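You operate a simulated robot arm through the tools that you are given. There is no shell and no other tool. Be economical: measure what you need, move in short steps, check, and stop when the job is done.

The job below is to be done with a simulated two-armed robot. You get a single attempt, and the scene is never put back.

TASK
The gear pump ran backwards: unplug it, set its phase lever to II, plug in and start it.
Fine: plug in its holder and held steady while you move the lever; the display must show FWD.

It is judged by the outcome, as a careful person would: the job done as asked, and still so three seconds after it is handed in. It fails if anything else is knocked over, pushed out of place, dropped, spilled or broken.

THE ROBOT
Two 7-joint arms with two-finger parallel grippers on one trunk, on a base that drives. Base frame: it is fixed to the floor where the robot stands at the start and does not move with it; the origin is under the middle of the robot, x ahead of it, y to its left, z up. Units: cm, degrees, N and s.
The left shoulder is at the start at [6.2, 19.6, 132.9], the right one opposite. With the tool pointing down near the work surface each hand reaches from about 32 to 72 cm from the robot's upright axis, wherever it stands, measured 20 degrees to its own side. Places, roughly: gear pump phase lever [60, -20, 130]; gear pump switch [70, 20, 120]; plug holder 1 [50, -20, 110]; rotation display X1 [40, -20, 110]; rotation display X2 [40, -30, 110]; socket X1 [60, -20, 110]. Payload 1.57 kg a hand.
The TCP of each hand is the grasp point between the finger pads, 3 cm short of the fingertips. In the tool frame z runs along the fingers and y along their closing line. The gripper opens to 11 cm. The fingers are 2.4 cm wide and 1.2 cm thick; the gripper's body (4.8 by 11.2 cm) begins 7.8 cm behind the TCP.
Orientation is that of the tool frame in the base frame, as [roll, pitch, yaw] about the fixed x, y, z axes, in that order (R = Rz(yaw) Ry(pitch) Rx(roll)). With the fingers straight down and closing along the base's y, the tool's x points along the base's -x, its y along +y and its z along -z.

THE INTERFACE
- The arms move only by the tool apply_moves. It takes "left_moves", "right_moves" or both (then of equal length, played together; a hand with none holds still); each is a list of rows, each an object of numbers (a shift or turn left out is 0, a gripper value left out holds the last): "hand": the opening, from 0 (shut) to 1 (fully open); "tx", "ty", "tz": the shift along the base's x, y, z in cm; "rx", "ry", "rz": the turn, a rotation vector about the base's x, y, z in rad. In form: [{"hand": .., "tx": .., "ty": .., "tz": .., "rx": .., "ry": .., "rz": ..}, ...]. A call has 1 to 20 rows; each row shifts and turns the commanded pose from where the row before left it. Rows are played at 5 a second. More than 5 cm and 8.6 degrees between two rows, or a gripper value outside its range, and nothing of the call is played. A pose out of reach is approached as far as the arm can. The call stops where the force on the tool passes 60 N (or 10 N more than at its start, if that is more) or the arm is blocked; 0.2 s more then pass. The fingers move at their own pace (about 7.2 cm/s each) and stop on an object; they squeeze with about 20 N. The grip force told is the motor's: it shows also when the fingers shut on nothing. Time passes only in rows, and 0.2 s behind the last, so rows that do not move let the fingers close. The reply holds the time, the measured pose of the TCP, the force on the tool along the base axes, the opening and the grip force, in the units named above and with some noise, with the torque about the TCP (base axes, N m) and any sound that the robot's microphone picked up.
- Cameras (640 x 400 px; columns grow to the right, rows downward): "scene" is now at [9.89, -3.02, 191.21]; the picture's right is [-0.49, -0.87, -0.00], its down [-0.66, 0.37, -0.65] and it looks along [0.57, -0.32, -0.76] (base axes); focal length 296 px, centre (320, 200). "left" rides on the left gripper at [7, -1.6, -14.1] in its tool frame; the picture's right is [0.23, 0.97, 0.00], its down [-0.85, 0.20, -0.48] and it looks along [-0.47, 0.11, 0.88] (tool axes); focal length 222 px, centre (320, 200). "right" rides on the right gripper at [7, 1.6, -14.1] in its tool frame; the picture's right is [-0.23, 0.97, 0.00], its down [-0.85, -0.20, -0.48] and it looks along [-0.47, -0.11, 0.88] (tool axes); focal length 222 px, centre (320, 200). There is no depth. A picture from a camera that has moved, and an enlarged one, comes with that camera's place and axes in the base frame and with its lens. The place of the scene camera against the robot may be out by one fixed shift of up to 1.2 cm in any direction.
- snapshot(camera): a new picture of that camera. The clock stands still meanwhile.
- move_column(by): slides the trunk up (or, below 0, down) by that many cm; the arms and the scene camera ride with it, the base frame stays. It gives what a move gives, with no picture.
- drive_base(legs): drives the robot by 1 to 6 legs, each [ahead, left, turn to the left] in cm, cm and degrees, along the robot's own axes; the way and the turn of a leg run together, so that a leg with both is an arc; at most 150 cm and 180 degrees a leg. The arms and the cameras ride along, it lands a little off, and it stops where it bumps. It gives what a move gives.
- aim_head(pan, tilt): turns the head with the scene camera to pan (to the left, within 86 degrees either way) and tilt (down, from -29 to 69), counted from straight ahead of the robot. It gives what a move gives.
- zoom(camera, box): a new picture of the part [left, top, right, bottom] of that camera's present view, enlarged. The clock stands still meanwhile.
- close_job(): hands the job in; it is judged then, once.

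Go step by step. Nothing tells you exact positions but the pictures and the camera data: compare them with the known pose of the tool, close in by small moves and look again before you grip or let go. The budget is 120 turns and 108 pictures, counting those below and the enlarged ones. Unless the task says otherwise, let go and move clear before handing in, and close with one line.

The tools are called after "Emit:" by a JSON object that holds its "api" and its "payload". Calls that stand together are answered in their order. apply_moves: Moves the arms, as the interface text tells. Its arguments: {"type":"object","properties":{"left_moves":{"type":"array"},"right_moves":{"type":"array"}},"required":[]} The other tools are called the same way: move_column (by) slides the trunk up or down; drive_base (legs) drives the base; aim_head (pan, tilt) turns the head that bears the scene camera; snapshot (camera) takes a picture; zoom (camera, box) takes an enlarged picture of a part of a camera's view; close_job () hands the job in.

At the start:

```text
time: 0.0
left_tcp_pos: [38.08, 3.39, 153.57]
left_ee_rot: [-180.0, -0.1, 180.0]
left_force: [0.1, -0.1, -0.4]
left_wrist_torque: [-0.03, 0.0, -0.01]
left_finger_gap: 10.99
left_finger_force: 0.1
right_tcp_pos: [38.96, -34.42, 155.44]
right_ee_rot: [179.9, -0.1, 180.0]
right_force: [0.0, -0.1, -0.4]
right_wrist_torque: [0.01, -0.03, -0.01]
right_finger_gap: 11.0
right_finger_force: 0.0
trunk travel left (down, up): [-92.5, 6.5]
robot x, y, heading: [0.1, 0.32, -0.1]
head pan, tilt: [-29.3, 49.3]
```

scene: 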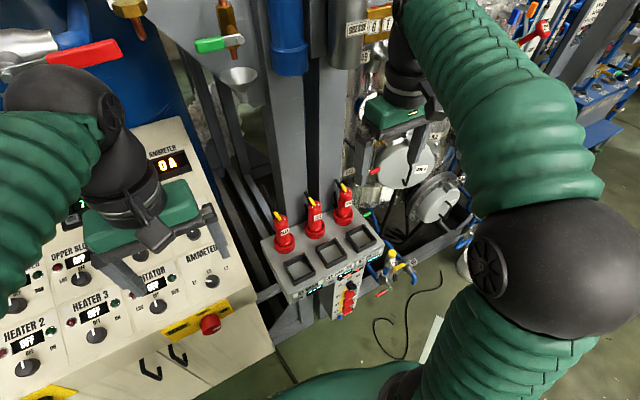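
right: 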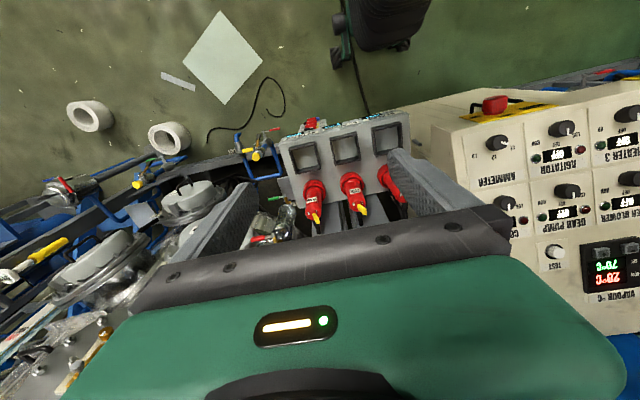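
left: 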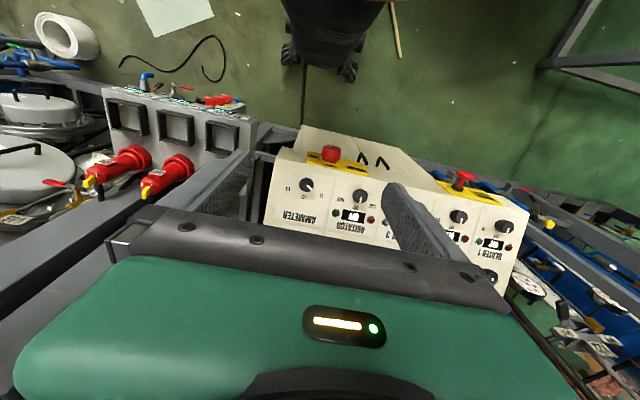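

I see a grey box with three red plugs and three square openings, and a beige console to the left. I'll enlarge both to read labels.

Emit:
{"api": "zoom", "payload": {"camera": "scene", "box": [240, 160, 440, 330]}}

Emit:
{"api": "zoom", "payload": {"camera": "right", "box": [240, 80, 440, 240]}}

Emit:
{"api": "zoom", "payload": {"camera": "right", "box": [440, 80, 640, 300]}}

```text
2.35 times, centred on (340, 245) of scene
camera zoom: at [9.89, -3.02, 191.21], right [-0.49, -0.87, 0.0], down [-0.66, 0.37, -0.65], along [0.57, -0.32, -0.76], focal length 696 px, centre (273, 94)
```

zoom: 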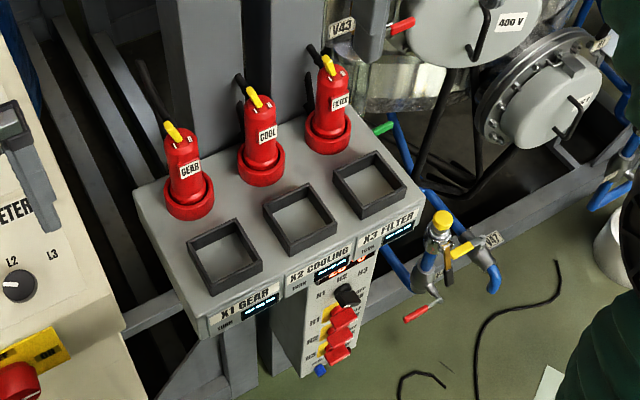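

```text
2.50 times, centred on (340, 160) of right
camera zoom: at [31.95, -32.96, 169.65], right [0.23, 0.97, 0.0], down [0.86, -0.2, 0.48], along [0.47, -0.11, -0.88], focal length 555 px, centre (270, 300)
```

zoom: 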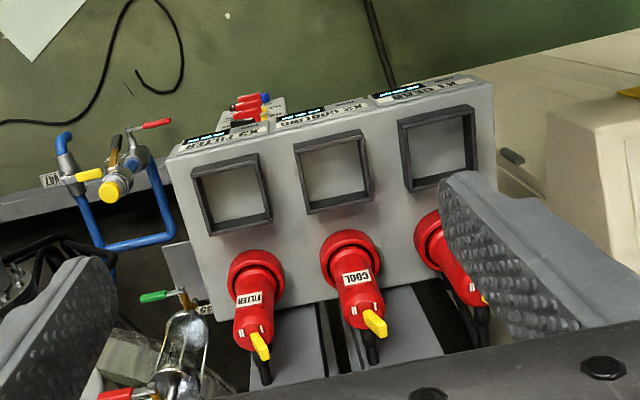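

```text
1.82 times, centred on (540, 190) of right
camera zoom: at [31.95, -32.96, 169.65], right [0.23, 0.97, 0.0], down [0.86, -0.2, 0.48], along [0.47, -0.11, -0.88], focal length 404 px, centre (-80, 218)
```

zoom: 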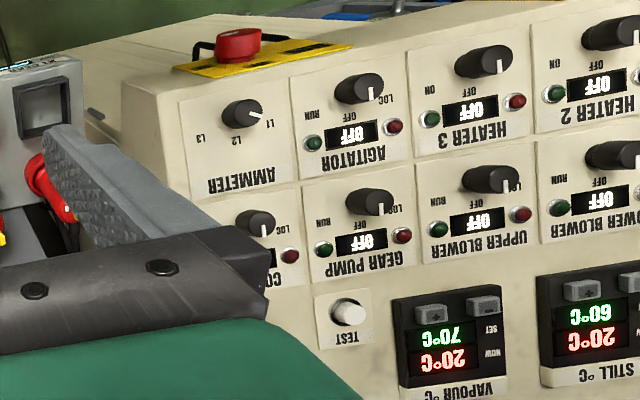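

Plugs stand vertically in the box, gear plug nearest the console (~[64,-19]), its holder in front (~[52,-19]). I'll look closer at the lever, displays and console.

Emit:
{"api": "zoom", "payload": {"camera": "scene", "box": [264, 175, 314, 255]}}

Emit:
{"api": "zoom", "payload": {"camera": "scene", "box": [290, 240, 390, 325]}}

Emit:
{"api": "aim_head", "payload": {"pan": 10, "tilt": 45}}

Emit:
{"api": "snapshot", "payload": {"camera": "scene"}}

```text
5.00 times, centred on (289, 215) of scene
camera zoom: at [9.89, -3.02, 191.21], right [-0.49, -0.87, 0.0], down [-0.66, 0.37, -0.65], along [0.57, -0.32, -0.76], focal length 1480 px, centre (475, 125)
```

zoom: 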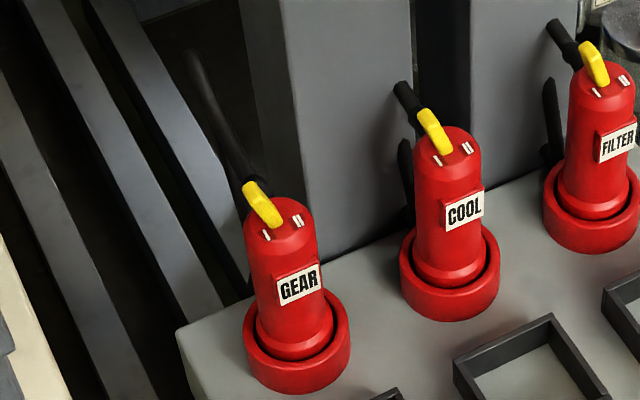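

```text
4.71 times, centred on (340, 282) of scene
camera zoom: at [9.89, -3.02, 191.21], right [-0.49, -0.87, 0.0], down [-0.66, 0.37, -0.65], along [0.57, -0.32, -0.76], focal length 1393 px, centre (226, -188)
```

zoom: 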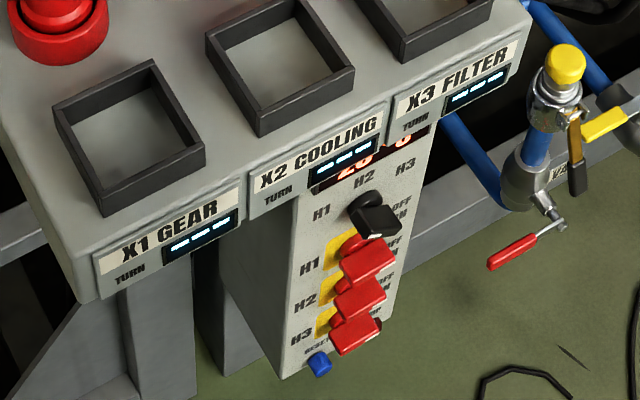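

```text
time: 1.1
left_tcp_pos: [37.91, 3.38, 153.6]
left_ee_rot: [-179.9, 0.0, -180.0]
left_force: [0.5, -0.4, 0.2]
left_wrist_torque: [-0.03, 0.01, -0.02]
left_finger_gap: 11.0
left_finger_force: 0.0
right_tcp_pos: [38.88, -34.56, 155.54]
right_ee_rot: [-180.0, 0.1, -180.0]
right_force: [-0.5, -1.0, -0.3]
right_wrist_torque: [0.02, 0.02, -0.01]
right_finger_gap: 11.0
right_finger_force: 0.1
trunk travel left (down, up): [-92.5, 6.5]
robot x, y, heading: [-0.39, -0.26, 0.2]
head pan, tilt: [10.0, 45.0]
```

```text
99 pictures are left
camera scene: at [11.08, 2.21, 191.81], right [0.17, -0.98, 0.0], down [-0.7, -0.12, -0.71], along [0.7, 0.12, -0.71], focal length 296 px, centre (320, 200)
```

scene: 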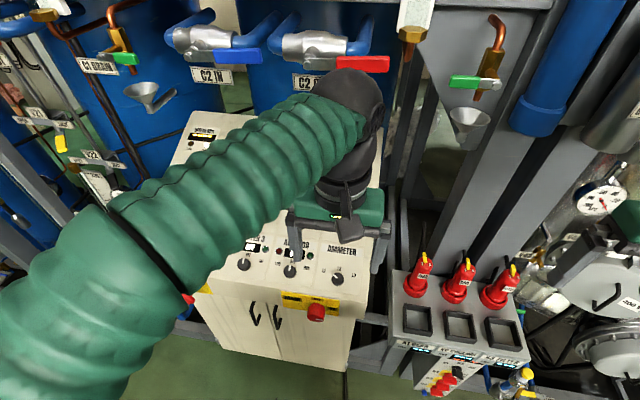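

The yellow lever's nose points at "I" on the GEAR plug; "II" sits to its right. I'll centre the robot on the gear column by driving about 17 cm right, then study the lever up close.

Emit:
{"api": "drive_base", "payload": {"legs": [[0, -17, 0]]}}

Emit:
{"api": "aim_head", "payload": {"pan": 0, "tilt": 45}}

Emit:
{"api": "snapshot", "payload": {"camera": "scene"}}

Emit:
{"api": "snapshot", "payload": {"camera": "left"}}

```text
time: 2.5
left_tcp_pos: [37.84, -9.51, 153.69]
left_ee_rot: [-178.7, 0.0, -179.7]
left_force: [0.8, 1.7, -0.1]
left_wrist_torque: [-0.19, 0.05, 0.05]
left_finger_gap: 11.0
left_finger_force: 0.1
right_tcp_pos: [38.94, -47.29, 156.32]
right_ee_rot: [-178.7, 0.0, -179.7]
right_force: [0.6, 2.0, 0.6]
right_wrist_torque: [-0.15, 0.02, 0.0]
right_finger_gap: 10.98
right_finger_force: 0.0
trunk travel left (down, up): [-92.5, 6.5]
robot x, y, heading: [0.13, -16.49, 0.3]
head pan, tilt: [10.0, 45.0]
```

```text
time: 3.2
left_tcp_pos: [37.87, -11.82, 153.6]
left_ee_rot: [-179.7, 0.0, -179.5]
left_force: [-0.3, 0.2, 0.6]
left_wrist_torque: [-0.01, 0.01, 0.01]
left_finger_gap: 11.01
left_finger_force: 0.0
right_tcp_pos: [38.91, -49.65, 155.79]
right_ee_rot: [-179.8, 0.1, -179.5]
right_force: [0.1, 1.1, -0.2]
right_wrist_torque: [-0.05, 0.03, 0.03]
right_finger_gap: 11.01
right_finger_force: 0.0
trunk travel left (down, up): [-92.5, 6.5]
robot x, y, heading: [-0.26, -16.59, 0.2]
head pan, tilt: [0.0, 45.0]
```

```text
98 pictures are left
camera scene: at [11.01, -15.33, 191.83], right [0.0, -1.0, 0.0], down [-0.71, 0.0, -0.71], along [0.71, 0.0, -0.71], focal length 296 px, centre (320, 200)
```

scene: 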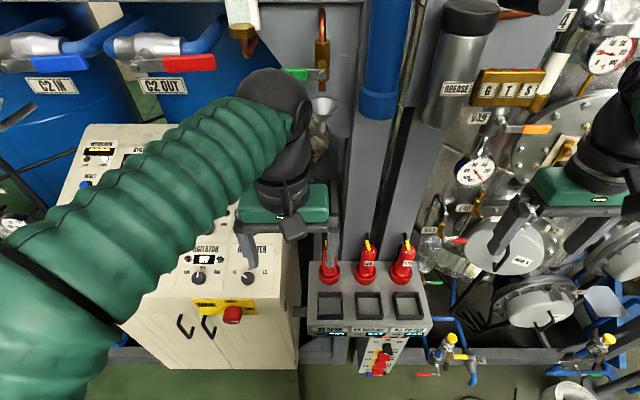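

```text
97 pictures are left
camera left: at [30.78, -13.34, 167.79], right [-0.24, 0.97, 0.0], down [0.85, 0.21, 0.48], along [0.47, 0.11, -0.88], focal length 222 px, centre (320, 200)
```

left: 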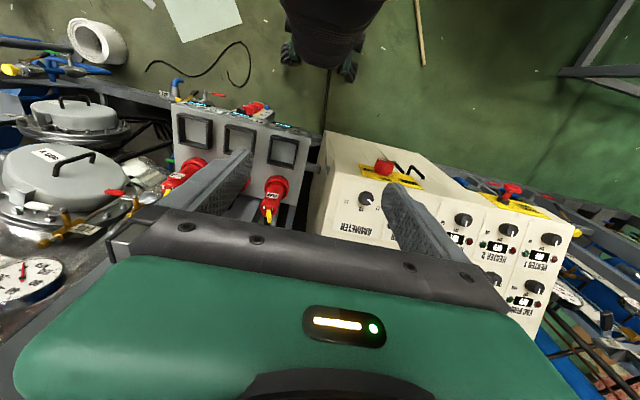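

Good central view. I'll enlarge the GEAR plug and its holder from scene and left camera.

Emit:
{"api": "zoom", "payload": {"camera": "scene", "box": [305, 230, 355, 262]}}

Emit:
{"api": "zoom", "payload": {"camera": "scene", "box": [290, 230, 440, 340]}}

Emit:
{"api": "zoom", "payload": {"camera": "left", "box": [250, 120, 310, 230]}}

```text
12.50 times, centred on (330, 246) of scene
camera zoom: at [11.01, -15.33, 191.83], right [0.0, -1.0, 0.0], down [-0.71, 0.0, -0.71], along [0.71, 0.0, -0.71], focal length 3700 px, centre (195, -375)
```

zoom: 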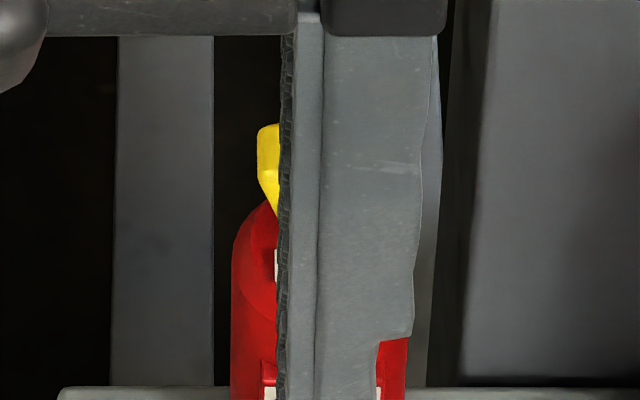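

```text
3.64 times, centred on (365, 285) of scene
camera zoom: at [11.01, -15.33, 191.83], right [0.0, -1.0, 0.0], down [-0.71, 0.0, -0.71], along [0.71, 0.0, -0.71], focal length 1076 px, centre (156, -109)
```

zoom: 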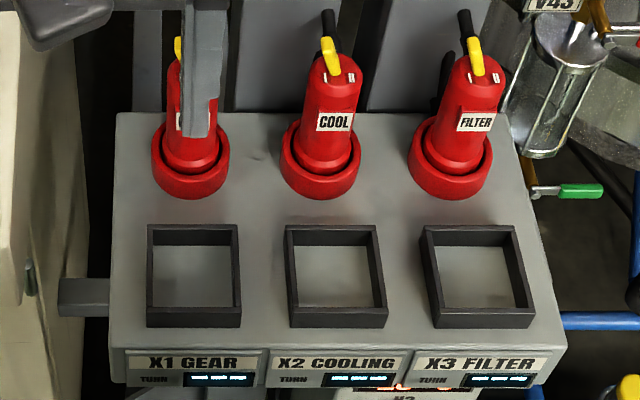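

```text
3.64 times, centred on (280, 175) of left
camera zoom: at [30.78, -13.34, 167.79], right [-0.24, 0.97, 0.0], down [0.85, 0.21, 0.48], along [0.47, 0.11, -0.88], focal length 808 px, centre (466, 291)
```

zoom: 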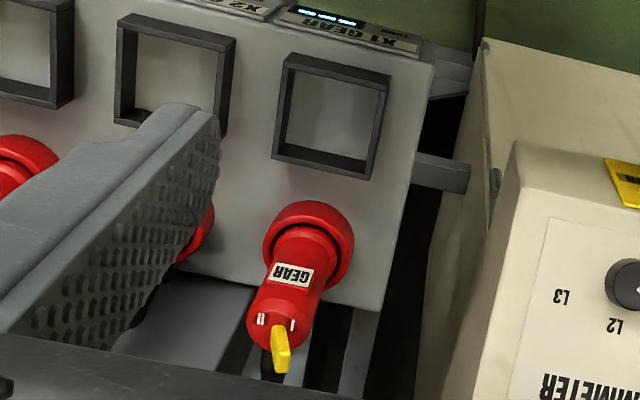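

The plug collar is about [63,-19.5,106]; the plug is ~12 cm taller. I'll swing the left hand out to the left and bring the right hand in front of the box, tilted to point forward-down.

Emit:
{"api": "apply_moves", "payload": {"left_moves": [{"ty": 3}, {"ty": 3}, {"ty": 3}, {"ty": 3}, {"ty": 3}, {"ty": 3}, {"ty": 3}, {"ty": 3}], "right_moves": [{"ty": 2.5, "tz": -3, "ry": -0.14}, {"ty": 2.5, "tz": -3, "ry": -0.14}, {"ty": 2.5, "tz": -3, "ry": -0.14}, {"ty": 2.5, "tz": -3, "ry": -0.14}, {"ty": 2.5, "tz": -3, "ry": -0.14}, {"ty": 2.5, "tz": -3, "ry": -0.14}, {"ty": 2.5, "tz": -3, "ry": -0.14}, {"ty": 2.5, "tz": -3}]}}

Emit:
{"api": "snapshot", "payload": {"camera": "scene"}}

Emit:
{"api": "snapshot", "payload": {"camera": "right"}}

```text
time: 5.0
left_tcp_pos: [38.29, 11.21, 153.51]
left_ee_rot: [-179.9, -0.1, -179.7]
left_force: [-0.8, 0.3, 0.2]
left_wrist_torque: [-0.02, 0.01, -0.01]
left_finger_gap: 11.01
left_finger_force: 0.0
right_tcp_pos: [50.36, -30.54, 131.83]
right_ee_rot: [-179.4, 55.9, -179.3]
right_force: [0.0, -0.2, -0.2]
right_wrist_torque: [0.01, 0.0, -0.04]
right_finger_gap: 11.01
right_finger_force: 0.0
right hand out of reach, approached as far as the arm can: row 3, 4, 5, 6, 7
trunk travel left (down, up): [-92.5, 6.5]
robot x, y, heading: [-0.21, -16.41, 0.2]
head pan, tilt: [0.0, 45.0]
```

```text
93 pictures are left
camera scene: at [11.77, -15.63, 191.78], right [0.0, -1.0, 0.0], down [-0.71, 0.0, -0.7], along [0.7, 0.0, -0.71], focal length 296 px, centre (320, 200)
```

scene: 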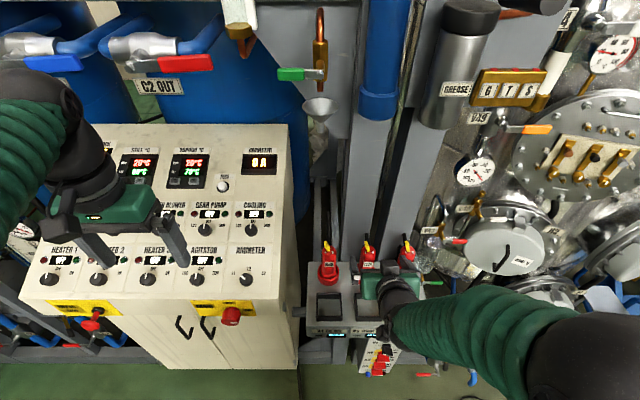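

```text
92 pictures are left
camera right: at [34.73, -28.9, 134.06], right [0.12, 0.98, 0.18], down [0.08, -0.19, 0.98], along [0.99, -0.11, -0.11], focal length 222 px, centre (320, 200)
```

right: 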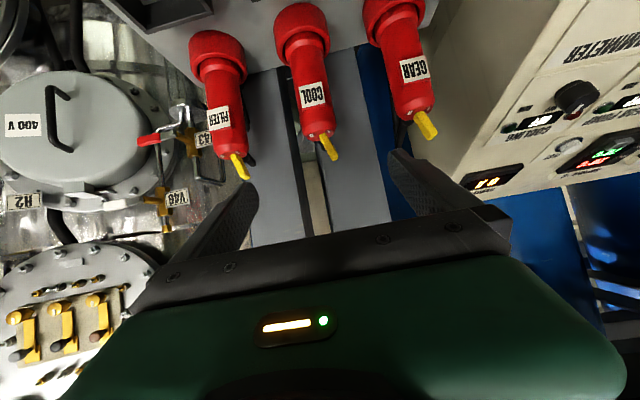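

Now the whole console is visible too. I'll enlarge the plug top and gear pump switch.

Emit:
{"api": "zoom", "payload": {"camera": "scene", "box": [300, 225, 380, 345]}}

Emit:
{"api": "zoom", "payload": {"camera": "right", "box": [350, 0, 470, 150]}}

Emit:
{"api": "zoom", "payload": {"camera": "scene", "box": [170, 180, 290, 300]}}

```text
3.33 times, centred on (340, 285) of scene
camera zoom: at [11.77, -15.63, 191.78], right [0.0, -1.0, 0.0], down [-0.71, 0.0, -0.7], along [0.7, 0.0, -0.71], focal length 987 px, centre (253, -83)
```

zoom: 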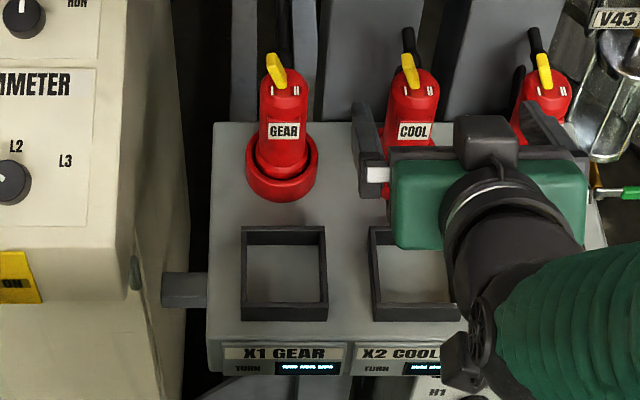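

```text
2.67 times, centred on (410, 75) of right
camera zoom: at [34.73, -28.9, 134.06], right [0.12, 0.98, 0.18], down [0.08, -0.19, 0.98], along [0.99, -0.11, -0.11], focal length 592 px, centre (80, 533)
```

zoom: 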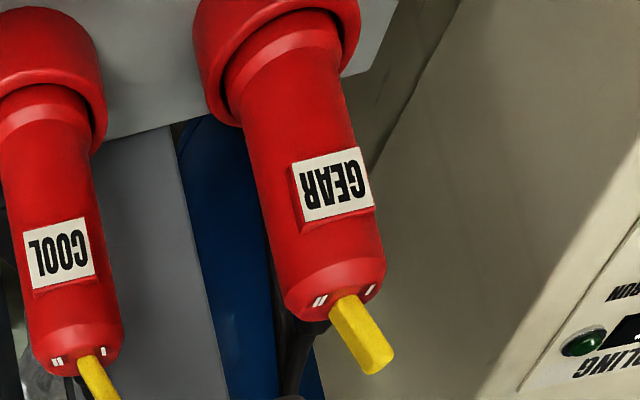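

```text
3.33 times, centred on (230, 240) of scene
camera zoom: at [11.77, -15.63, 191.78], right [0.0, -1.0, 0.0], down [-0.71, 0.0, -0.7], along [0.7, 0.0, -0.71], focal length 987 px, centre (620, 67)
```

zoom: 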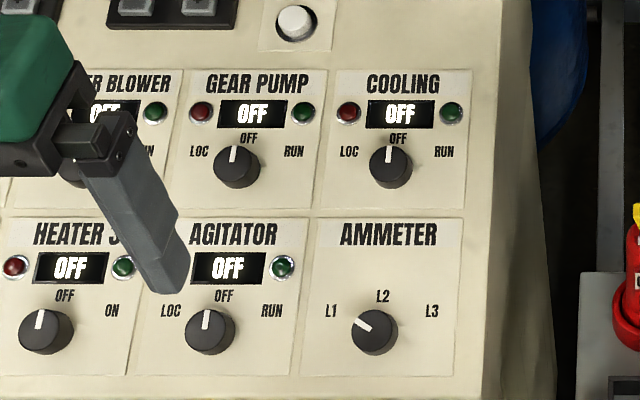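

GEAR plug axis ≈ [58.5,-19.6], body z 113–124, lever rocks left (I) → right (II); pump switch is at OFF and must turn clockwise to RUN. I'll bring the right hand to a stand-off in line with the plug.

Emit:
{"api": "apply_moves", "payload": {"right_moves": [{"hand": 0.75, "tx": -0.6, "ty": 3.6, "tz": -1}, {"tx": -0.6, "ty": 3.6, "tz": -2}, {"tx": -0.6, "ty": 3.6, "tz": -3.5}, {}]}}

Emit:
{"api": "snapshot", "payload": {"camera": "right"}}

Emit:
{"api": "zoom", "payload": {"camera": "scene", "box": [300, 225, 380, 345]}}

```text
refused: row 3 steps farther than a row can; nothing moved
```

```text
88 pictures are left
camera right: at [34.73, -28.9, 134.06], right [0.12, 0.98, 0.18], down [0.08, -0.19, 0.98], along [0.99, -0.11, -0.11], focal length 222 px, centre (320, 200)
```

right: 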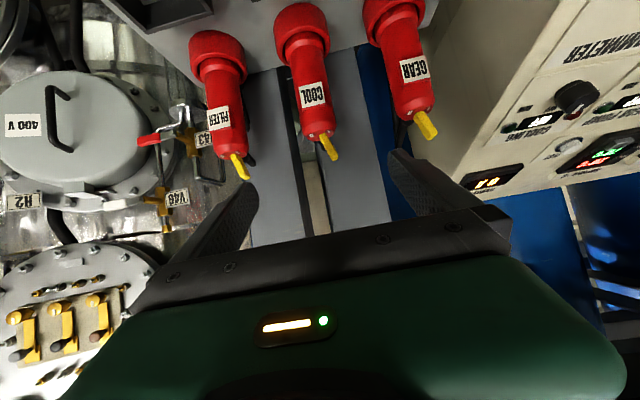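

```text
3.33 times, centred on (340, 285) of scene
camera zoom: at [11.77, -15.63, 191.78], right [0.0, -1.0, 0.0], down [-0.71, 0.0, -0.7], along [0.7, 0.0, -0.71], focal length 987 px, centre (253, -83)
```

zoom: 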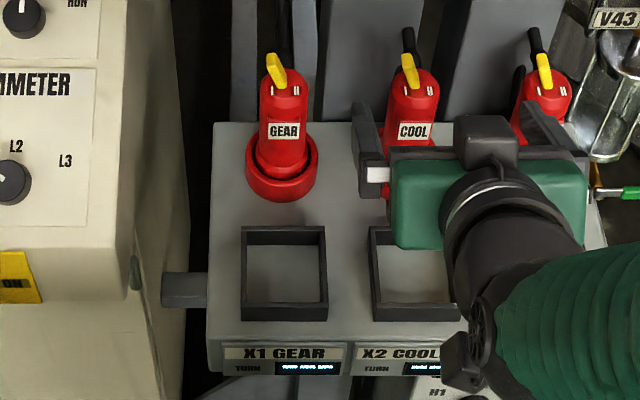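

The step was too long. I'll go again with smaller rows.

Emit:
{"api": "apply_moves", "payload": {"right_moves": [{"hand": 0.75, "tx": -0.4, "ty": 2.7, "tz": -1}, {"tx": -0.4, "ty": 2.7, "tz": -1.5}, {"tx": -0.4, "ty": 2.7, "tz": -2}, {"tx": -0.6, "ty": 2.8, "tz": -2}, {}]}}

Emit:
{"api": "snapshot", "payload": {"camera": "right"}}

Emit:
{"api": "zoom", "payload": {"camera": "scene", "box": [300, 225, 380, 345]}}

```text
time: 6.2
left_tcp_pos: [37.95, 11.76, 153.5]
left_ee_rot: [-179.8, -0.1, -179.6]
left_force: [0.8, 1.1, -0.6]
left_wrist_torque: [-0.02, 0.0, -0.03]
left_finger_gap: 10.99
left_finger_force: 0.2
right_tcp_pos: [48.32, -19.02, 125.45]
right_ee_rot: [-179.2, 56.2, -179.0]
right_force: [-0.2, -0.1, -0.3]
right_wrist_torque: [0.01, 0.01, 0.01]
right_finger_gap: 8.24
right_finger_force: 0.0
trunk travel left (down, up): [-92.5, 6.5]
robot x, y, heading: [0.07, -16.27, 0.2]
head pan, tilt: [0.0, 45.0]
```

```text
86 pictures are left
camera right: at [32.62, -17.41, 127.57], right [0.12, 0.98, 0.18], down [0.08, -0.19, 0.98], along [0.99, -0.1, -0.1], focal length 222 px, centre (320, 200)
```

right: 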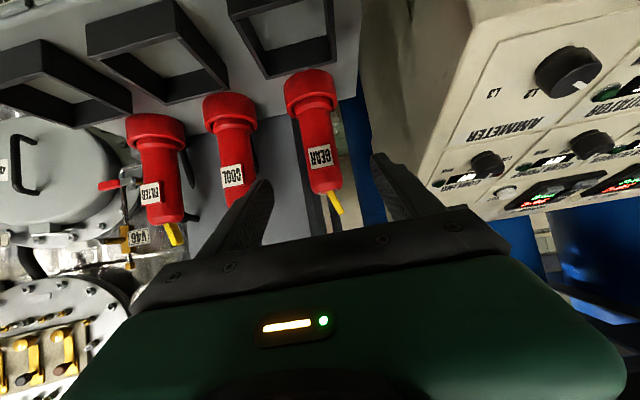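

```text
3.33 times, centred on (340, 285) of scene
camera zoom: at [11.14, -14.19, 191.81], right [0.0, -1.0, 0.01], down [-0.71, -0.01, -0.71], along [0.71, 0.0, -0.71], focal length 987 px, centre (253, -83)
```

zoom: 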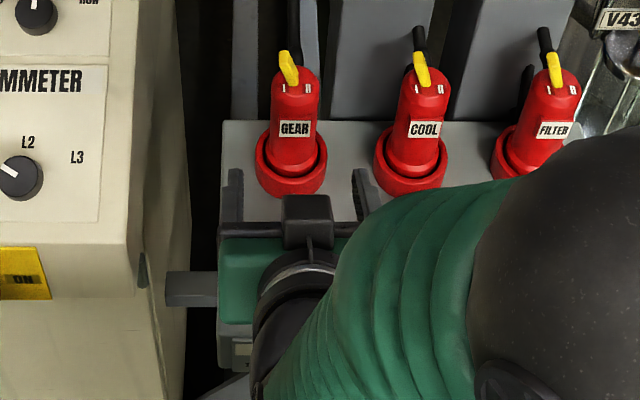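

Aligned laterally with the plug. Advancing along the tool axis, then checking.

Emit:
{"api": "apply_moves", "payload": {"right_moves": [{"tx": 2.5, "tz": -1.7}, {"tx": 2.5, "tz": -1.7}, {"tx": 2.2, "tz": -1.5}, {"tx": 1.6, "tz": -1.1}, {}]}}

Emit:
{"api": "snapshot", "payload": {"camera": "right"}}

Emit:
{"api": "zoom", "payload": {"camera": "scene", "box": [300, 225, 380, 345]}}

```text
time: 7.4
left_tcp_pos: [37.96, 10.79, 153.69]
left_ee_rot: [179.8, 0.1, -179.7]
left_force: [-0.4, -0.3, -0.6]
left_wrist_torque: [0.0, 0.01, 0.0]
left_finger_gap: 11.01
left_finger_force: 0.1
right_tcp_pos: [57.12, -19.83, 119.64]
right_ee_rot: [-179.7, 56.1, -179.5]
right_force: [0.8, -0.2, 0.0]
right_wrist_torque: [-0.02, 0.0, 0.03]
right_finger_gap: 8.27
right_finger_force: 0.1
trunk travel left (down, up): [-92.5, 6.5]
robot x, y, heading: [0.17, -16.73, 0.1]
head pan, tilt: [0.0, 45.0]
```

```text
84 pictures are left
camera right: at [41.42, -18.32, 121.76], right [0.12, 0.97, 0.19], down [0.08, -0.2, 0.98], along [0.99, -0.11, -0.1], focal length 222 px, centre (320, 200)
```

right: 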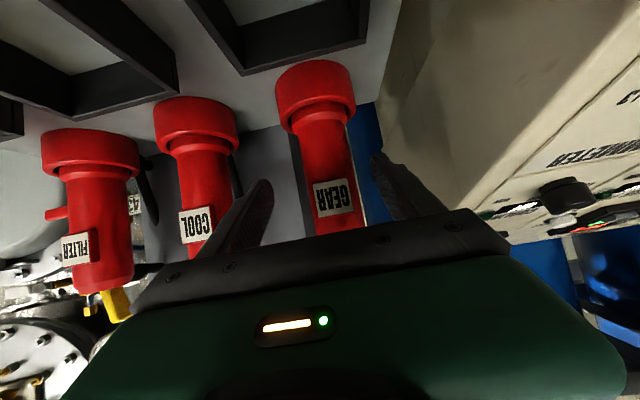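

```text
3.33 times, centred on (340, 285) of scene
camera zoom: at [11.33, -15.63, 191.8], right [0.0, -1.0, 0.0], down [-0.71, 0.0, -0.71], along [0.71, 0.0, -0.71], focal length 987 px, centre (253, -83)
```

zoom: 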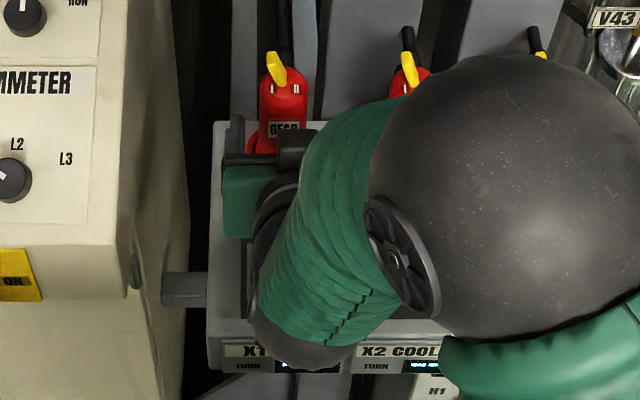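

Plug is between the fingers but ~1.6 cm deeper and ~0.5 cm to the left; adjust and close gently.

Emit:
{"api": "apply_moves", "payload": {"right_moves": [{"tx": 0.8, "ty": 0.5, "tz": -0.4}, {"tx": 0.7, "tz": -0.4}, {}]}}

Emit:
{"api": "snapshot", "payload": {"camera": "right"}}

```text
time: 8.2
left_tcp_pos: [37.97, 11.1, 153.76]
left_ee_rot: [-179.9, 0.0, -179.8]
left_force: [-0.7, -0.7, 0.0]
left_wrist_torque: [0.0, 0.01, 0.0]
left_finger_gap: 11.01
left_finger_force: 0.1
right_tcp_pos: [58.62, -18.83, 118.69]
right_ee_rot: [-179.5, 56.1, -179.3]
right_force: [0.2, 0.2, 0.2]
right_wrist_torque: [0.02, -0.01, 0.02]
right_finger_gap: 8.26
right_finger_force: 0.1
trunk travel left (down, up): [-92.5, 6.5]
robot x, y, heading: [0.21, -16.25, 0.0]
head pan, tilt: [0.0, 45.0]
```

```text
82 pictures are left
camera right: at [42.87, -17.37, 120.85], right [0.12, 0.98, 0.18], down [0.08, -0.19, 0.98], along [0.99, -0.1, -0.1], focal length 222 px, centre (320, 200)
```

right: 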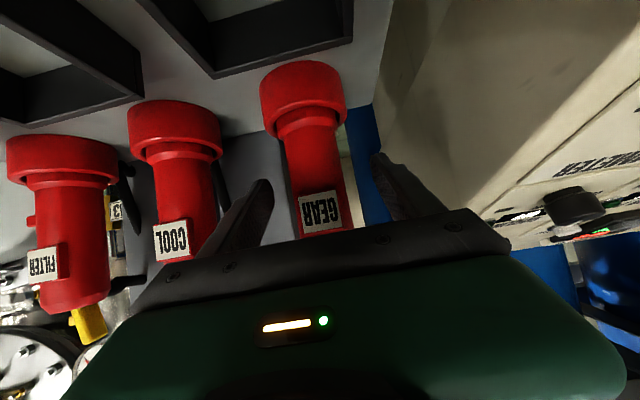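

Centred. Closing on the plug.

Emit:
{"api": "apply_moves", "payload": {"right_moves": [{"hand": 0.45}, {"hand": 0.3}, {"hand": 0.2}, {"hand": 0.2}, {"hand": 0.1}, {"hand": 0.1}]}}

Emit:
{"api": "snapshot", "payload": {"camera": "right"}}

```text
time: 9.6
left_tcp_pos: [38.02, 11.04, 153.55]
left_ee_rot: [180.0, 0.0, -179.7]
left_force: [0.1, 0.2, 0.2]
left_wrist_torque: [-0.02, -0.03, 0.0]
left_finger_gap: 11.0
left_finger_force: 0.0
right_tcp_pos: [58.54, -18.89, 118.72]
right_ee_rot: [-179.6, 56.1, -179.3]
right_force: [0.6, 1.7, -0.4]
right_wrist_torque: [0.23, 0.09, 0.05]
right_finger_gap: 4.0
right_finger_force: 19.5
trunk travel left (down, up): [-92.5, 6.5]
robot x, y, heading: [0.15, -16.64, 0.2]
head pan, tilt: [0.0, 45.0]
```

```text
81 pictures are left
camera right: at [42.86, -17.4, 120.87], right [0.12, 0.98, 0.18], down [0.08, -0.19, 0.98], along [0.99, -0.1, -0.1], focal length 222 px, centre (320, 200)
```

right: 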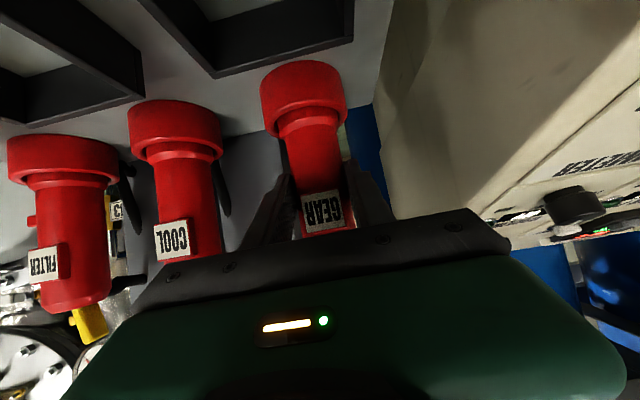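

Gripped (4.0 cm). Seated pose of TCP: [58.54,-18.89,118.72]. Pull straight up.

Emit:
{"api": "apply_moves", "payload": {"right_moves": [{"hand": 0.0, "tz": 0.7}, {"tz": 0.7}, {"tz": 0.7}, {"tz": 0.7}, {"tz": 0.7}, {"tz": 0.7}, {}]}}

Emit:
{"api": "snapshot", "payload": {"camera": "right"}}

Emit:
{"api": "zoom", "payload": {"camera": "scene", "box": [300, 225, 380, 345]}}

```text
time: 11.2
left_tcp_pos: [37.94, 10.97, 153.57]
left_ee_rot: [179.8, 0.1, -179.7]
left_force: [-0.2, -0.2, -0.7]
left_wrist_torque: [-0.01, 0.02, 0.06]
left_finger_gap: 10.99
left_finger_force: 0.0
right_tcp_pos: [58.57, -18.97, 122.88]
right_ee_rot: [-179.5, 56.1, -179.3]
right_force: [0.1, -0.2, -2.6]
right_wrist_torque: [-0.01, 0.04, -0.02]
right_finger_gap: 4.02
right_finger_force: 20.3
trunk travel left (down, up): [-92.5, 6.5]
robot x, y, heading: [0.16, -16.54, 0.0]
head pan, tilt: [0.0, 45.0]
```

```text
80 pictures are left
camera right: at [42.9, -17.51, 125.0], right [0.12, 0.98, 0.18], down [0.08, -0.19, 0.98], along [0.99, -0.1, -0.1], focal length 222 px, centre (320, 200)
```

right: 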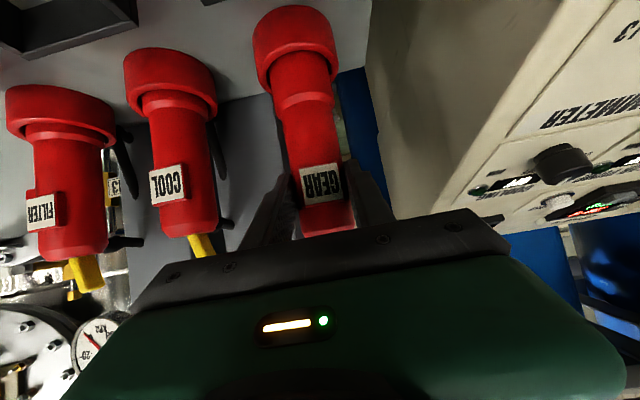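

```text
3.33 times, centred on (340, 285) of scene
camera zoom: at [11.38, -15.38, 191.8], right [0.0, -1.0, 0.0], down [-0.71, 0.0, -0.71], along [0.71, 0.0, -0.71], focal length 987 px, centre (253, -83)
```

zoom: 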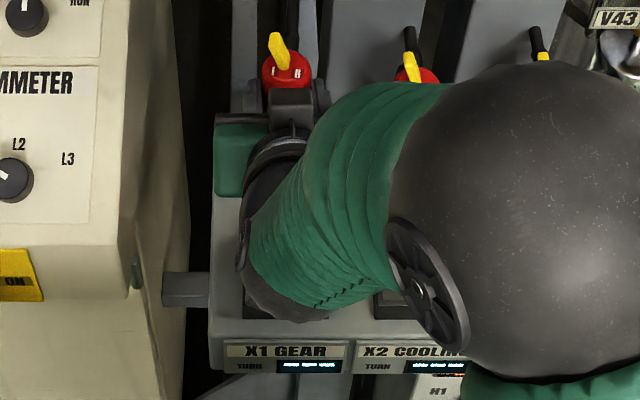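

The plug is coming up; continue pulling.

Emit:
{"api": "apply_moves", "payload": {"right_moves": [{"tz": 0.8}, {"tz": 0.8}, {"tz": 0.8}, {"tz": 0.8}, {"tz": 0.8}, {"tz": 0.8}, {}]}}

Emit:
{"api": "snapshot", "payload": {"camera": "right"}}

```text
time: 12.8
left_tcp_pos: [38.13, 10.95, 153.57]
left_ee_rot: [180.0, 0.1, -179.7]
left_force: [-0.1, -0.5, 0.2]
left_wrist_torque: [-0.04, -0.01, -0.04]
left_finger_gap: 10.98
left_finger_force: 0.1
right_tcp_pos: [58.58, -18.96, 127.71]
right_ee_rot: [-179.5, 56.0, -179.4]
right_force: [1.7, -0.1, -2.3]
right_wrist_torque: [0.0, 0.02, -0.02]
right_finger_gap: 4.02
right_finger_force: 19.6
trunk travel left (down, up): [-92.5, 6.5]
robot x, y, heading: [-0.02, -16.17, 0.1]
head pan, tilt: [0.0, 45.0]
```

```text
78 pictures are left
camera right: at [42.9, -17.47, 129.8], right [0.12, 0.98, 0.18], down [0.08, -0.19, 0.98], along [0.99, -0.1, -0.1], focal length 222 px, centre (320, 200)
```

right: 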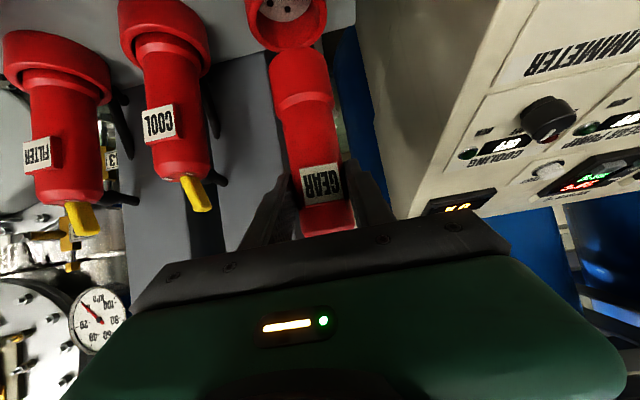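

The plug is out. Carry it back ~10 cm over holder 1, staying high.

Emit:
{"api": "apply_moves", "payload": {"right_moves": [{"tx": -2}, {"tx": -2}, {"tx": -2}, {"tx": -2}, {"tx": -2}, {}]}}

Emit:
{"api": "snapshot", "payload": {"camera": "right"}}

Emit:
{"api": "zoom", "payload": {"camera": "scene", "box": [280, 225, 400, 345]}}

```text
time: 14.2
left_tcp_pos: [38.0, 11.02, 153.56]
left_ee_rot: [179.9, 0.0, -179.8]
left_force: [-0.1, -1.0, 0.2]
left_wrist_torque: [-0.02, -0.03, 0.02]
left_finger_gap: 11.0
left_finger_force: 0.1
right_tcp_pos: [48.48, -19.04, 127.76]
right_ee_rot: [-179.4, 56.1, -179.3]
right_force: [0.3, 0.5, -3.1]
right_wrist_torque: [0.0, 0.01, 0.0]
right_finger_gap: 4.02
right_finger_force: 19.8
trunk travel left (down, up): [-92.5, 6.5]
robot x, y, heading: [-0.16, -17.08, 0.5]
head pan, tilt: [0.0, 45.0]
```

```text
77 pictures are left
camera right: at [32.79, -17.59, 129.82], right [0.12, 0.98, 0.18], down [0.08, -0.19, 0.98], along [0.99, -0.1, -0.1], focal length 222 px, centre (320, 200)
```

right: 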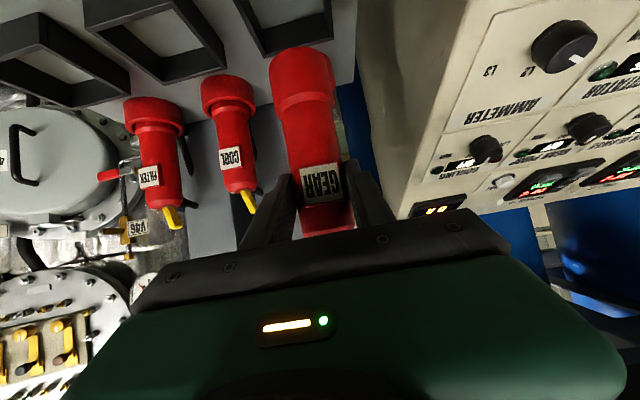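

```text
3.33 times, centred on (340, 285) of scene
camera zoom: at [11.25, -15.38, 191.81], right [0.0, -1.0, 0.0], down [-0.71, 0.0, -0.71], along [0.71, 0.0, -0.71], focal length 987 px, centre (253, -83)
```

zoom: 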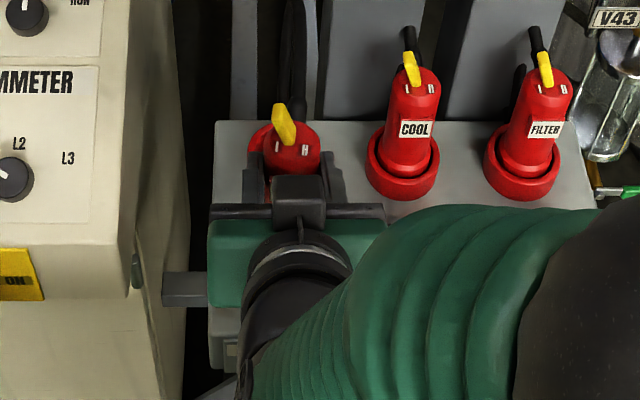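

I need the holder's position precisely; enlarging the right camera's view of the holder rim.

Emit:
{"api": "zoom", "payload": {"camera": "right", "box": [200, 0, 400, 125]}}

Emit:
{"api": "snapshot", "payload": {"camera": "left"}}

```text
3.20 times, centred on (300, 62) of right
camera zoom: at [32.79, -17.59, 129.82], right [0.12, 0.98, 0.18], down [0.08, -0.19, 0.98], along [0.99, -0.1, -0.1], focal length 711 px, centre (384, 640)
```

zoom: 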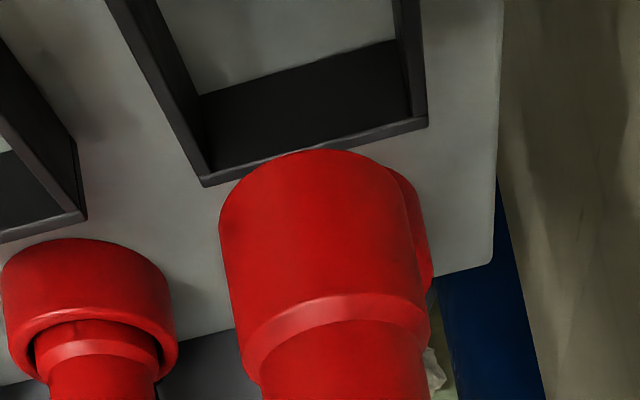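

```text
74 pictures are left
camera left: at [31.02, 9.38, 167.76], right [-0.23, 0.97, 0.0], down [0.85, 0.2, 0.48], along [0.47, 0.11, -0.88], focal length 222 px, centre (320, 200)
```

left: 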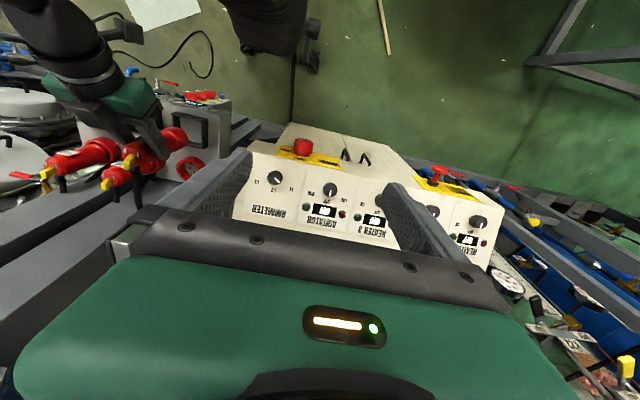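

Holder centre ≈ [49.3,-19.1], rim z≈112.5. Shift slightly forward, lower partly, and check.

Emit:
{"api": "apply_moves", "payload": {"right_moves": [{"tx": 0.8, "tz": -0.9}, {"tz": -1}, {"tz": -1}, {}]}}

Emit:
{"api": "zoom", "payload": {"camera": "right", "box": [200, 0, 400, 125]}}

Emit:
{"api": "zoom", "payload": {"camera": "left", "box": [90, 70, 250, 190]}}

```text
time: 15.2
left_tcp_pos: [38.0, 11.08, 153.72]
left_ee_rot: [179.9, 0.1, -179.7]
left_force: [-0.4, 0.3, 0.0]
left_wrist_torque: [-0.04, -0.02, 0.02]
left_finger_gap: 11.02
left_finger_force: 0.2
right_tcp_pos: [49.44, -19.04, 124.75]
right_ee_rot: [-179.5, 56.1, -179.4]
right_force: [0.3, 0.0, -1.7]
right_wrist_torque: [0.02, 0.04, 0.06]
right_finger_gap: 3.99
right_finger_force: 19.9
trunk travel left (down, up): [-92.5, 6.5]
robot x, y, heading: [-0.34, -16.71, 0.3]
head pan, tilt: [0.0, 45.0]
```

```text
3.20 times, centred on (300, 62) of right
camera zoom: at [33.75, -17.49, 126.84], right [0.12, 0.98, 0.18], down [0.08, -0.19, 0.98], along [0.99, -0.1, -0.1], focal length 711 px, centre (384, 640)
```

zoom: 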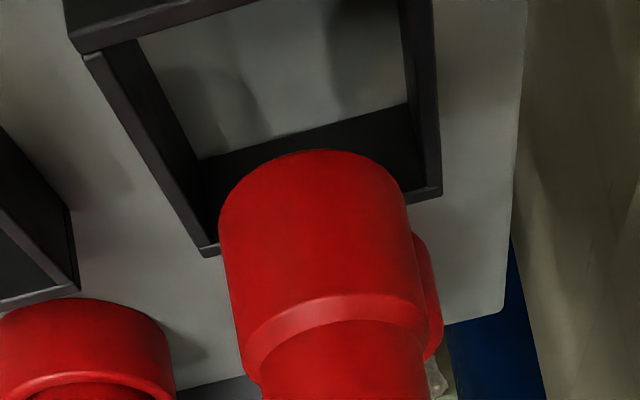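

```text
3.33 times, centred on (170, 130) of left
camera zoom: at [31.04, 9.39, 167.76], right [-0.23, 0.97, 0.0], down [0.85, 0.2, 0.48], along [0.46, 0.11, -0.88], focal length 740 px, centre (820, 433)
```

zoom: 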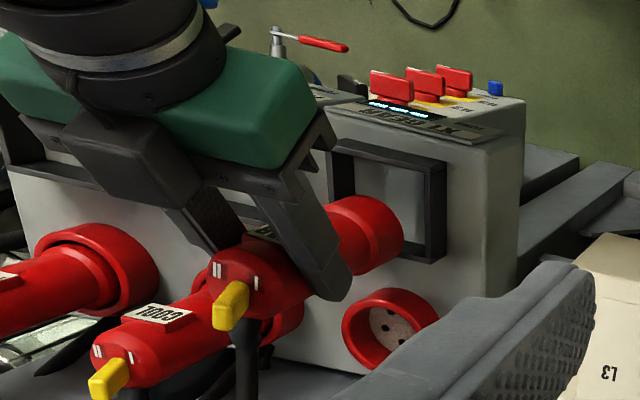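

Close to the rim now; lower 1.2 cm more and compare plug bottom with rim at nearly equal height.

Emit:
{"api": "apply_moves", "payload": {"right_moves": [{"tz": -0.6}, {"tz": -0.6}, {}]}}

Emit:
{"api": "zoom", "payload": {"camera": "right", "box": [200, 0, 400, 125]}}

Emit:
{"api": "zoom", "payload": {"camera": "left", "box": [130, 90, 230, 170]}}

```text
time: 16.0
left_tcp_pos: [37.97, 11.03, 153.63]
left_ee_rot: [179.8, 0.0, -179.6]
left_force: [0.0, 1.2, -0.1]
left_wrist_torque: [-0.01, 0.04, -0.01]
left_finger_gap: 11.02
left_finger_force: 0.0
right_tcp_pos: [49.46, -18.98, 123.47]
right_ee_rot: [-179.5, 56.1, -179.4]
right_force: [-0.5, 0.7, -2.7]
right_wrist_torque: [-0.01, 0.05, 0.01]
right_finger_gap: 4.0
right_finger_force: 19.7
trunk travel left (down, up): [-92.5, 6.5]
robot x, y, heading: [-0.32, -16.63, 0.1]
head pan, tilt: [0.0, 45.0]
```

```text
3.20 times, centred on (300, 62) of right
camera zoom: at [33.73, -17.5, 125.67], right [0.12, 0.98, 0.18], down [0.08, -0.19, 0.98], along [0.99, -0.1, -0.1], focal length 711 px, centre (384, 640)
```

zoom: 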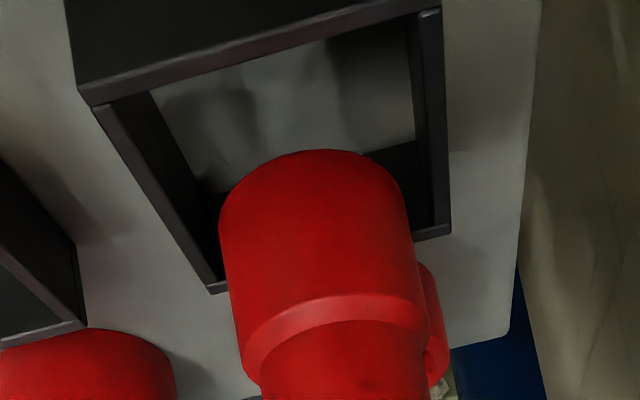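

```text
5.00 times, centred on (180, 130) of left
camera zoom: at [31.0, 9.39, 167.77], right [-0.23, 0.97, 0.0], down [0.85, 0.2, 0.48], along [0.47, 0.11, -0.88], focal length 1111 px, centre (1020, 550)
```

zoom: 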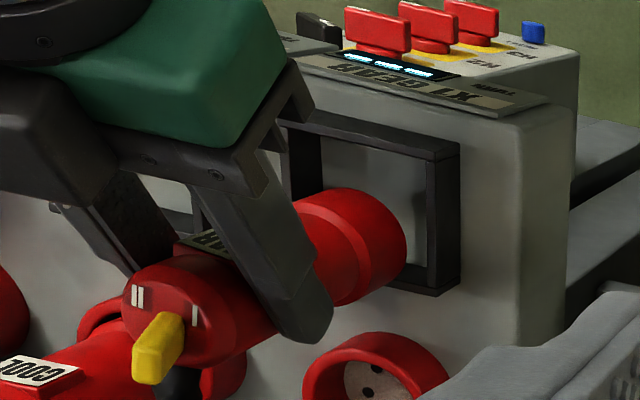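

Bottom is still ~1.5–2 cm above the rim and views slightly disagree in x; lower 1.1 cm more and compare again.

Emit:
{"api": "apply_moves", "payload": {"right_moves": [{"tx": 0.1, "tz": -0.6}, {"tz": -0.5}, {}]}}

Emit:
{"api": "zoom", "payload": {"camera": "right", "box": [200, 0, 400, 125]}}

Emit:
{"api": "zoom", "payload": {"camera": "left", "box": [130, 90, 230, 170]}}

```text
time: 16.8
left_tcp_pos: [37.69, 10.98, 153.7]
left_ee_rot: [180.0, 0.1, -179.7]
left_force: [-0.3, -0.2, 0.9]
left_wrist_torque: [0.01, -0.03, -0.04]
left_finger_gap: 11.01
left_finger_force: 0.1
right_tcp_pos: [49.21, -18.9, 122.68]
right_ee_rot: [-179.6, 56.3, -179.5]
right_force: [-4.2, 0.1, 17.2]
right_wrist_torque: [0.28, -0.2, 0.12]
right_finger_gap: 4.02
right_finger_force: 20.1
trunk travel left (down, up): [-92.5, 6.5]
robot x, y, heading: [0.02, -16.49, 0.2]
head pan, tilt: [0.0, 45.0]
```

```text
3.20 times, centred on (300, 62) of right
camera zoom: at [33.54, -17.4, 124.71], right [0.12, 0.98, 0.18], down [0.08, -0.19, 0.98], along [0.99, -0.1, -0.1], focal length 711 px, centre (384, 640)
```

zoom: 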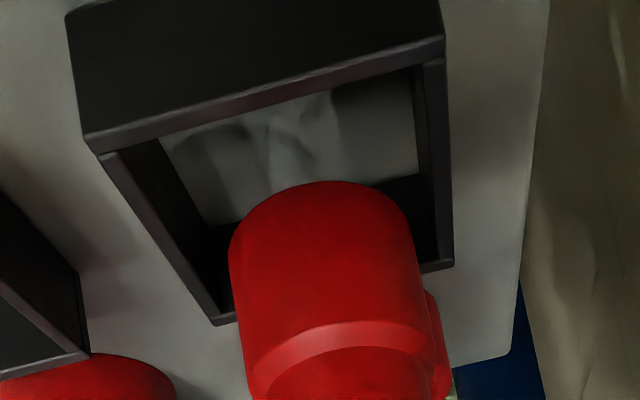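

```text
5.00 times, centred on (180, 130) of left
camera zoom: at [30.61, 9.45, 167.85], right [-0.23, 0.97, 0.0], down [0.85, 0.2, 0.48], along [0.47, 0.11, -0.88], focal length 1111 px, centre (1020, 550)
```

zoom: 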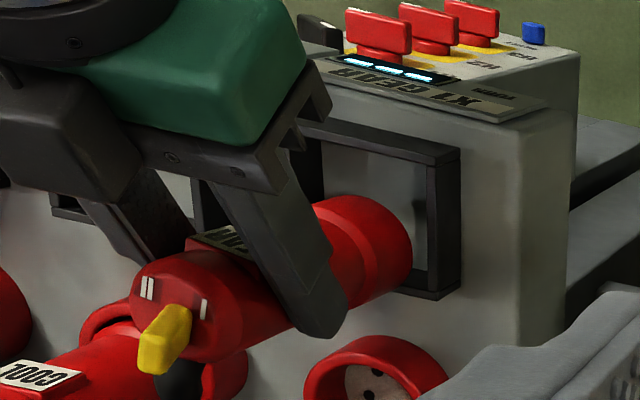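

The plug touched the back rim (17 N up), so it must come back toward me ~1.3 cm. Raise, shift, and inspect.

Emit:
{"api": "apply_moves", "payload": {"right_moves": [{"tz": 1.0}, {"tz": 1.0}, {"tx": -0.7}, {"tx": -0.6}, {}]}}

Emit:
{"api": "snapshot", "payload": {"camera": "right"}}

Emit:
{"api": "zoom", "payload": {"camera": "left", "box": [130, 90, 230, 170]}}

```text
time: 18.0
left_tcp_pos: [38.1, 11.13, 153.62]
left_ee_rot: [180.0, -0.1, -179.7]
left_force: [0.0, 0.9, 0.1]
left_wrist_torque: [-0.01, -0.02, -0.01]
left_finger_gap: 10.97
left_finger_force: 0.0
right_tcp_pos: [48.35, -19.09, 124.55]
right_ee_rot: [-179.5, 56.0, -179.2]
right_force: [-0.3, 0.1, -2.1]
right_wrist_torque: [0.02, 0.03, -0.03]
right_finger_gap: 3.95
right_finger_force: 19.8
trunk travel left (down, up): [-92.5, 6.5]
robot x, y, heading: [0.09, -16.66, 0.3]
head pan, tilt: [0.0, 45.0]
```

```text
67 pictures are left
camera right: at [32.61, -17.58, 126.59], right [0.12, 0.98, 0.18], down [0.08, -0.19, 0.98], along [0.99, -0.1, -0.1], focal length 222 px, centre (320, 200)
```

right: 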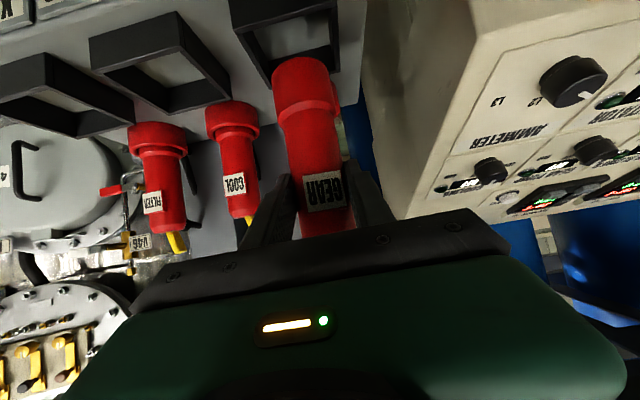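

```text
5.00 times, centred on (180, 130) of left
camera zoom: at [31.15, 9.41, 167.73], right [-0.23, 0.97, 0.0], down [0.85, 0.2, 0.48], along [0.46, 0.11, -0.88], focal length 1111 px, centre (1020, 550)
```

zoom: 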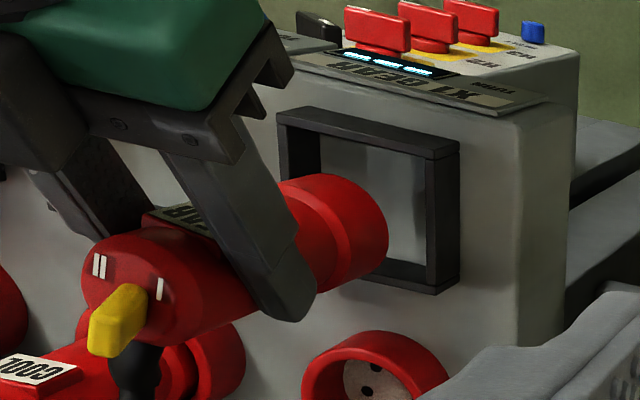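

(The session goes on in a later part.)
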